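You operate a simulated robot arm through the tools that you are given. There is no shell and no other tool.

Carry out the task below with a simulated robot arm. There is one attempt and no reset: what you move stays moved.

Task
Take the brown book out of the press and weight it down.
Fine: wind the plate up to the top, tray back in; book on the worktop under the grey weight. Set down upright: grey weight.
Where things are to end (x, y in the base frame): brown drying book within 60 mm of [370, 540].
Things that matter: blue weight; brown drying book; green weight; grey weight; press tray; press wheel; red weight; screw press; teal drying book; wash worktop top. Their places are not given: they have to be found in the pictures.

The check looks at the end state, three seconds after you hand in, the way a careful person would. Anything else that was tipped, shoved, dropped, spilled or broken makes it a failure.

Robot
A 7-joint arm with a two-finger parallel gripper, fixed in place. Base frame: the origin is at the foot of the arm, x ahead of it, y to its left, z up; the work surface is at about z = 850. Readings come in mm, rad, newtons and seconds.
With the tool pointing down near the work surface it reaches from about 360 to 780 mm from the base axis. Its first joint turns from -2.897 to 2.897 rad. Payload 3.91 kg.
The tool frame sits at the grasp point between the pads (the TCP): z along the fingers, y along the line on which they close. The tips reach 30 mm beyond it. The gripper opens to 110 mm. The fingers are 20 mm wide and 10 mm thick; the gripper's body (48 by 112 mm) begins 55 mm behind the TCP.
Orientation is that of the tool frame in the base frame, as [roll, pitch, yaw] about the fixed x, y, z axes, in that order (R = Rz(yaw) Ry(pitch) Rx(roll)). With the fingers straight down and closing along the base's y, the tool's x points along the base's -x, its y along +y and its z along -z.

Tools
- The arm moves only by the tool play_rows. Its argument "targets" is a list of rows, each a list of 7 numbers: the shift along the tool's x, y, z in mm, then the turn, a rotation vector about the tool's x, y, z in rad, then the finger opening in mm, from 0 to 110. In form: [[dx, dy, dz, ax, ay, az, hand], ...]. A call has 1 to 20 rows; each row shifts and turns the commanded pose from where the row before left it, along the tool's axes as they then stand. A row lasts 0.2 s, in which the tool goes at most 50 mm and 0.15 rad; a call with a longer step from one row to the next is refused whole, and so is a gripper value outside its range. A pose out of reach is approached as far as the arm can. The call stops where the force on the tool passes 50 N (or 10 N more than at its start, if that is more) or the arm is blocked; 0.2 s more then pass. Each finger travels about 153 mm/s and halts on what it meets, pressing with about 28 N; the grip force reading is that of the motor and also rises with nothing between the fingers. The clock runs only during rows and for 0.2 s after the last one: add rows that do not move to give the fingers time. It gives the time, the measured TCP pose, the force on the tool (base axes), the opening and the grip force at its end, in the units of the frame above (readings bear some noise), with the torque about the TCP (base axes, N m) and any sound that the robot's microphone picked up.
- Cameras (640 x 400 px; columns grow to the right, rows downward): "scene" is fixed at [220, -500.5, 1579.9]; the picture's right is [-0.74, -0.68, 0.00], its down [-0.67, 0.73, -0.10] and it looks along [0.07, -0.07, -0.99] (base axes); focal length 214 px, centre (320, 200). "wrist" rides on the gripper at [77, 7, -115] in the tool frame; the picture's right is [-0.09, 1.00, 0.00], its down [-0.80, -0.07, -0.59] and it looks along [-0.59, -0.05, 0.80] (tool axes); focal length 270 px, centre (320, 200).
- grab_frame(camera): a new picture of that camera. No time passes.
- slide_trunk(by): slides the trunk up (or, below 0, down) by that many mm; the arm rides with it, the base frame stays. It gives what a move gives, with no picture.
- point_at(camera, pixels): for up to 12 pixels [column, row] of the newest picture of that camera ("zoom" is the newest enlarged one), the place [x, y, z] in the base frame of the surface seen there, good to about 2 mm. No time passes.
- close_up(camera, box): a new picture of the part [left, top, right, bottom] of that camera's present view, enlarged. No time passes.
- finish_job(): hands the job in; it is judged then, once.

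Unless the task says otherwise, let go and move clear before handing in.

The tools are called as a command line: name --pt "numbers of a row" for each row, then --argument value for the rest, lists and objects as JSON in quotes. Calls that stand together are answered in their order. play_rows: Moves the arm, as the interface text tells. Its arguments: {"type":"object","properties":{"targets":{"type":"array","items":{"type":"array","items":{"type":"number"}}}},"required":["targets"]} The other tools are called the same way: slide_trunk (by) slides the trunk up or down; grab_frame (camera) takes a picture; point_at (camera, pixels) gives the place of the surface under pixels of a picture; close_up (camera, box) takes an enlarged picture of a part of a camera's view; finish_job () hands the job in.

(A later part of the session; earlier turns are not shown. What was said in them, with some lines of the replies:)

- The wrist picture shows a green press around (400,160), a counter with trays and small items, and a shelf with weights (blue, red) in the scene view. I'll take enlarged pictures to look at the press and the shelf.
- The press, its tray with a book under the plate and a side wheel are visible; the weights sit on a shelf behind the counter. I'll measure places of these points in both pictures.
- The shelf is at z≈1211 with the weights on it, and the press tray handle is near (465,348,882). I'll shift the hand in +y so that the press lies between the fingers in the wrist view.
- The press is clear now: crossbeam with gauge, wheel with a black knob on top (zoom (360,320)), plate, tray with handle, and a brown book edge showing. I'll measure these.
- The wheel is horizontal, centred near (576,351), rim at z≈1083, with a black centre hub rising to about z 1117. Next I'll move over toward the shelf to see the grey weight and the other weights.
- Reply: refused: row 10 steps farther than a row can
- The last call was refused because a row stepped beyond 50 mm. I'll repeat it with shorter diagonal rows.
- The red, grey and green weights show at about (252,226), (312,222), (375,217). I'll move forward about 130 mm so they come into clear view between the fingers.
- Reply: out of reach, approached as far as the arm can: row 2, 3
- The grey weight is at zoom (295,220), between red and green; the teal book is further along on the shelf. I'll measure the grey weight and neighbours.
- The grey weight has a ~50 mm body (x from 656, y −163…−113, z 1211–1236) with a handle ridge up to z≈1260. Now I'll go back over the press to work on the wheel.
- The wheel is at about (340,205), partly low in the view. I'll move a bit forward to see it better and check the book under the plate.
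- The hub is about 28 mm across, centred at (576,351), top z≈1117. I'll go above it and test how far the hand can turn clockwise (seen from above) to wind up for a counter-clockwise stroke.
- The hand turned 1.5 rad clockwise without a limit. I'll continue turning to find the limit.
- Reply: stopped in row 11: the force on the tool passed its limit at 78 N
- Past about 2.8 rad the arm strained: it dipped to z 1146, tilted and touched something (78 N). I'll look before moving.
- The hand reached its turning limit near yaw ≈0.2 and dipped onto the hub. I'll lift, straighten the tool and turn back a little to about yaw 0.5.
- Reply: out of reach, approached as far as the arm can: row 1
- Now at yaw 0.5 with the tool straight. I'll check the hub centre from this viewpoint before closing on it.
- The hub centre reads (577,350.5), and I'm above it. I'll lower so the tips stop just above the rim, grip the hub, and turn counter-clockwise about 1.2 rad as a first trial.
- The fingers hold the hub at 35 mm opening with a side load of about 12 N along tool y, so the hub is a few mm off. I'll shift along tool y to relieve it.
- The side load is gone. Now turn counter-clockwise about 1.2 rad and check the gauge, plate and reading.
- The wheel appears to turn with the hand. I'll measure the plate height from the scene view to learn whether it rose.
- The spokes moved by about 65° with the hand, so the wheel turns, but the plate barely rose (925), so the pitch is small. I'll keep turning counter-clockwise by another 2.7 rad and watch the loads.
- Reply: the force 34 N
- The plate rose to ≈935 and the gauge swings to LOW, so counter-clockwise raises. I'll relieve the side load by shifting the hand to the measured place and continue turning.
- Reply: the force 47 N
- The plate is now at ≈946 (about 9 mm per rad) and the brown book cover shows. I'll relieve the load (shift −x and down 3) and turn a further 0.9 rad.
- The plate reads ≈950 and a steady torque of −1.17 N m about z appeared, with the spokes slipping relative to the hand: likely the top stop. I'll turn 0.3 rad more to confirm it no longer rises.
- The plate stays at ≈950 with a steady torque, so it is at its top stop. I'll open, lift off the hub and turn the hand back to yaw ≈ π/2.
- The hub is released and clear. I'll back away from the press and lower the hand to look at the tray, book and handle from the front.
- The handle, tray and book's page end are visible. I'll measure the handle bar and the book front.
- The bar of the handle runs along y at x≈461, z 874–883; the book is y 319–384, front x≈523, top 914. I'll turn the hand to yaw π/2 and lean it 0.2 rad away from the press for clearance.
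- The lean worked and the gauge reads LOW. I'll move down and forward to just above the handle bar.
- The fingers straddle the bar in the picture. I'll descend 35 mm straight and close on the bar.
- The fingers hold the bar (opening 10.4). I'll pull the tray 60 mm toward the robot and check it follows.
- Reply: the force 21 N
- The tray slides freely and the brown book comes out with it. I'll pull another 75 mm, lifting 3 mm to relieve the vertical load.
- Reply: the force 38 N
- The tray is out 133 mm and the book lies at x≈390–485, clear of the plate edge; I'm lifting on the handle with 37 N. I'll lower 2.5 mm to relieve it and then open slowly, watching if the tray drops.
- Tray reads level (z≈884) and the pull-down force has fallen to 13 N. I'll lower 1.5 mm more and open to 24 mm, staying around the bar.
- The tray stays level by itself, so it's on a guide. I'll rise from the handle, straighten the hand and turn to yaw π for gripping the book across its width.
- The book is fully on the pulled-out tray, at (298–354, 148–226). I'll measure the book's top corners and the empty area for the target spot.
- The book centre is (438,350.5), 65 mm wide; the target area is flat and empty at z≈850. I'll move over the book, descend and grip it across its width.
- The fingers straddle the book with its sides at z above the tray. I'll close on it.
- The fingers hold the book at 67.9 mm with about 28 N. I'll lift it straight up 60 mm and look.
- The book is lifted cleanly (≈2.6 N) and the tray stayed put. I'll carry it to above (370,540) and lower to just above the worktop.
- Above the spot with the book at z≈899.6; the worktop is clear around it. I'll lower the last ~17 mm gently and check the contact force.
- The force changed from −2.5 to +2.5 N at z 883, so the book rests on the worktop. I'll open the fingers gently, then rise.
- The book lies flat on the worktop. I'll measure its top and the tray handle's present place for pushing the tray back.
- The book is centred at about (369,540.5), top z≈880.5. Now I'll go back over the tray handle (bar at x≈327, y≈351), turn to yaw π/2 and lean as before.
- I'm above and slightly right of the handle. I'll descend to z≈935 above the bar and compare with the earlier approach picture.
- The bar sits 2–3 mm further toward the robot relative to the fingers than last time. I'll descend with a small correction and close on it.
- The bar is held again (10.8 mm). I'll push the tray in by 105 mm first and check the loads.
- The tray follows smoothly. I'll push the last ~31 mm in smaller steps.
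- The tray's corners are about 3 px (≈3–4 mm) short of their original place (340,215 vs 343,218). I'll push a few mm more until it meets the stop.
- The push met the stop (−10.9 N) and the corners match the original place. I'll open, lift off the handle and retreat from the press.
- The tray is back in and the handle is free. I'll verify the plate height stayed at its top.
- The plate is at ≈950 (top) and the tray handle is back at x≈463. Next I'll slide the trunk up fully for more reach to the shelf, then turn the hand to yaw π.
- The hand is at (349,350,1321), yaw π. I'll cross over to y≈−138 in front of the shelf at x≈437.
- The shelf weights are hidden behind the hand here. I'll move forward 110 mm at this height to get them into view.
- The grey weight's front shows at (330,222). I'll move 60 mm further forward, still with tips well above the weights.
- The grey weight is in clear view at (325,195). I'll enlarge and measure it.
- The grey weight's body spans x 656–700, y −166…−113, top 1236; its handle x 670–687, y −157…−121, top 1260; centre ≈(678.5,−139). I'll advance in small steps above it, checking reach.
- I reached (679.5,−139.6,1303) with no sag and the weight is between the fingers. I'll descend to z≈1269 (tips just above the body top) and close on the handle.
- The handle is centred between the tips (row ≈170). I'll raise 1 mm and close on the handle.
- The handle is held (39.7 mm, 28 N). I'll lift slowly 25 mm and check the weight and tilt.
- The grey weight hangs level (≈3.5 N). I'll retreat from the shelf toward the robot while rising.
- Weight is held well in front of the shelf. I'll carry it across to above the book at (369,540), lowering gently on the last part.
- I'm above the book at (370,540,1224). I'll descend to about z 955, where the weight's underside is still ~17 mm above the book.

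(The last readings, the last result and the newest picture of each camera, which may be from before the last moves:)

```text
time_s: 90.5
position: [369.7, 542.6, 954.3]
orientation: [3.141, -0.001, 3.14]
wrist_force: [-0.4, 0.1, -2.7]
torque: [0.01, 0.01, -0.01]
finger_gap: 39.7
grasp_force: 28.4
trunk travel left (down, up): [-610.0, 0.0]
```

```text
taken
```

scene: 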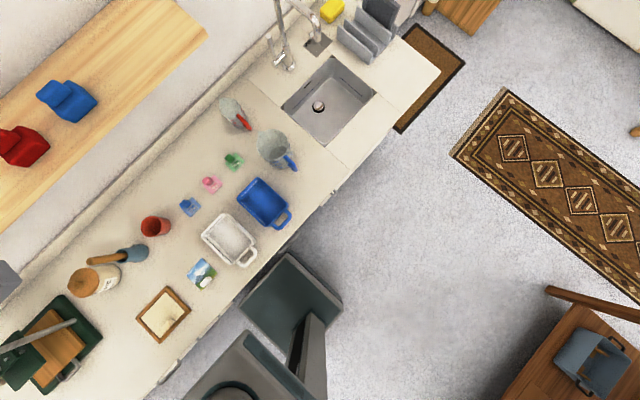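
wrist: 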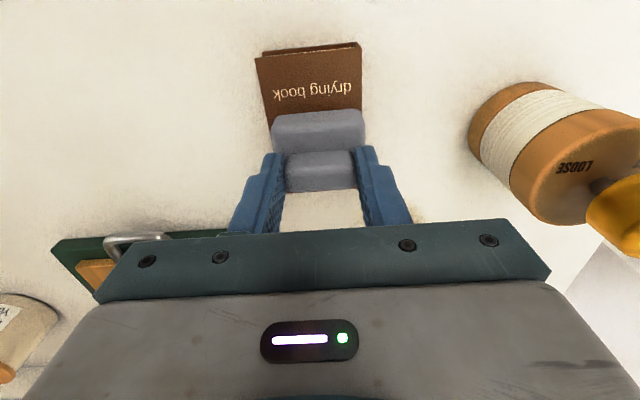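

The weight is over the book. I'll check the book's corners against the weight's front edge before setting down.

point_at --camera "wrist" --pixels '[[262, 62], [357, 55], [270, 120], [361, 105], [278, 118], [358, 116], [275, 145], [363, 140], [310, 52], [290, 60]]'

```text
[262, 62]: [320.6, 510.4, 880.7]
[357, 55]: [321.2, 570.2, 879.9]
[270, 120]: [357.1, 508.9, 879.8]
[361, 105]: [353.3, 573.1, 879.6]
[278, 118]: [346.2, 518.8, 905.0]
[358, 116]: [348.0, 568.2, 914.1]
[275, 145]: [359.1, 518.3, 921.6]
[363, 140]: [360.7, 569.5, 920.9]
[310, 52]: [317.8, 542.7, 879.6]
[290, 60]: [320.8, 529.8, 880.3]
```

The weight (y≈518–570) sits well within the book (y 509–573). I'll nudge 1.5 mm in −y and lower gently to contact.

play_rows --pt "0 -1.5 6 0 0 0 10" --pt "0 0 5 0 0 0 10" --pt "0 0 3 0 0 0 10" --pt "0 0 1.5 0 0 0 10" --pt "0 0 0 0 0 0 10"

```text
time_s: 91.7
position: [369.1, 540.0, 939.4]
orientation: [-3.14, -0.001, -3.141]
wrist_force: [-1.0, 0.6, -3.3]
torque: [0.04, 0.0, 0.04]
finger_gap: 39.9
grasp_force: 27.6
trunk travel left (down, up): [-610.0, 0.0]
```

play_rows --pt "0 0 1 0 0 0 10" --pt "0 0 0.7 0 0 0 10" --pt "0 0 0 0 0 0 10"

```text
time_s: 92.5
position: [369.1, 541.1, 938.2]
orientation: [3.139, 0.0, 3.14]
wrist_force: [-0.3, 0.5, 7.7]
torque: [-0.2, 0.01, -0.04]
finger_gap: 39.6
grasp_force: 27.7
trunk travel left (down, up): [-610.0, 0.0]
```

The force has turned to +7.7 N, so the weight rests on the book. I'll ease up a bit, open the fingers and rise straight up.

play_rows --pt "0 0 -0.7 0 0 0 10" --pt "0 0 0 0 0 0 42" --pt "0 0 0 0 0 0 56" --pt "0 0 0 0 0 0 60" --pt "0 0 -15 0 0 0 60" --pt "0 0 -30 0 0 0 60" --pt "0 0 -45 0 0 0 60" --pt "0 0 -45 0 0 0 60" --pt "0 0 -45 0 0 0 60" --pt "0 0 0 0 0 0 60"

grab_frame --camera "wrist"

grab_frame --camera "scene"

```text
time_s: 94.7
position: [370.2, 539.7, 1120.2]
orientation: [-3.139, -0.001, 3.141]
wrist_force: [0.2, 0.4, -0.1]
torque: [-0.02, -0.06, -0.02]
finger_gap: 59.8
grasp_force: 0.1
trunk travel left (down, up): [-610.0, 0.0]
```

```text
taken
```

wrist: 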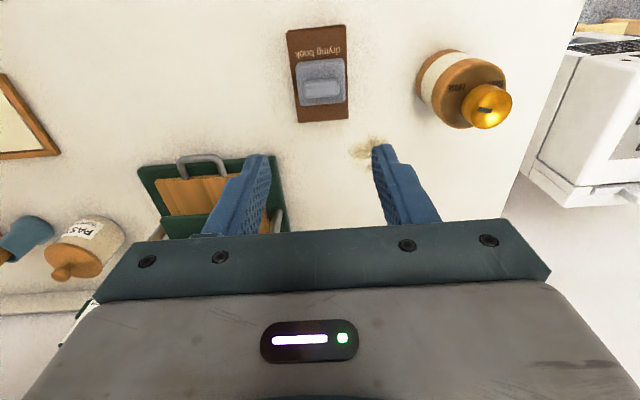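

```text
taken
```

scene: 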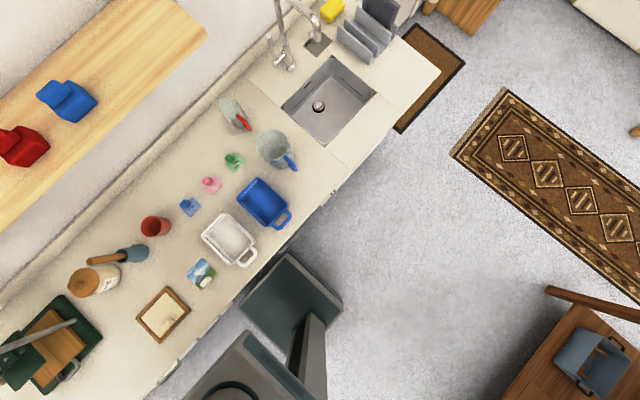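

The grey weight stands on the brown book at about (320,85). I'll take close-ups for a final check of the book, weight, press and tray.

close_up --camera "wrist" --box '[250, 10, 390, 140]'

point_at --camera "zoom" --pixels '[[180, 100], [435, 90], [240, 490], [320, 240], [320, 320], [400, 250], [330, 350], [330, 395]]'

close_up --camera "scene" --box '[0, 280, 160, 400]'

point_at --camera "zoom" --pixels '[[170, 270], [150, 300], [130, 270], [230, 97], [340, 215]]'

```text
3.08 times, centred on (320, 75) of wrist
```

zoom: 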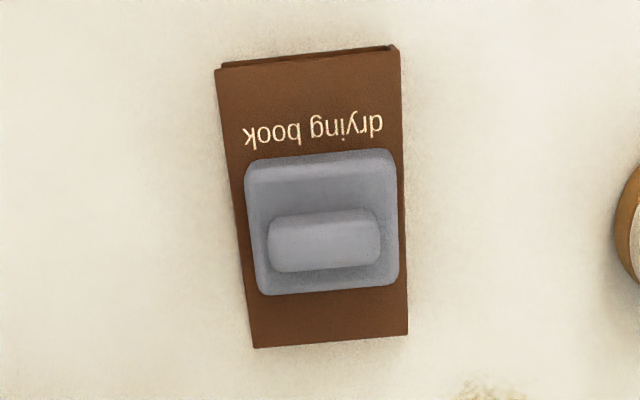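

```text
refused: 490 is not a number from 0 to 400
```

```text
3.33 times, centred on (80, 340) of scene
```

zoom: 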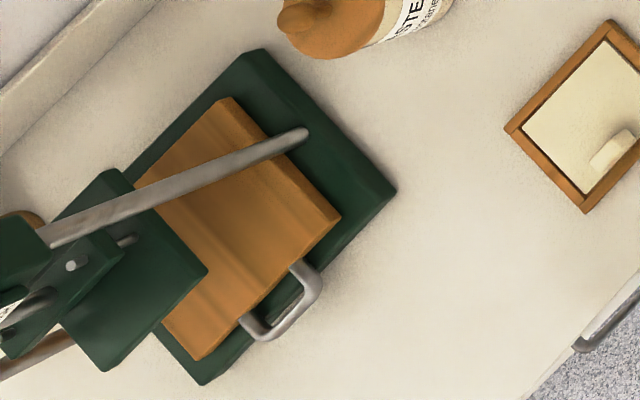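

```text
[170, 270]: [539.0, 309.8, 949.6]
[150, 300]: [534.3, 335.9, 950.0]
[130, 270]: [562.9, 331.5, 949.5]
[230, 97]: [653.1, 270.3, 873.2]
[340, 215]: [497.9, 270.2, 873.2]
```

The close-up shows the grey weight upright in the middle of the brown book on the worktop; the plate is steady at ≈950 (top stop) and the tray is back in its original place. The hand is empty and clear, so I'm handing in.

finish_job

```text
The job is handed in.
```

The brown drying book is out of the press and lies on the worktop at about (369, 541), within the 60 mm allowed around (370, 540). The job is handed in; I have not seen the result of the check.

- **Grey weight:** it stands upright in the middle of the book. I took it from the shelf by its handle, and it rests flat.
- **Press plate:** it is wound up about 25 mm, to its top stop. The wheel would not turn further and the plate height stayed the same in later pictures.
- **Tray:** I pushed it back in until it met its stop. Its corners match where they were at the start.
- **Other things:** I did not move the blue, red or green weights or the teal book. In the pictures taken after the grey weight was lifted, everything in view was still where it had been.

Early on, while testing how far the hand could turn, it reached its limit and touched the press, most likely the wheel hub, with a brief force of 78 N. I saw no damage or shift from that in the pictures.
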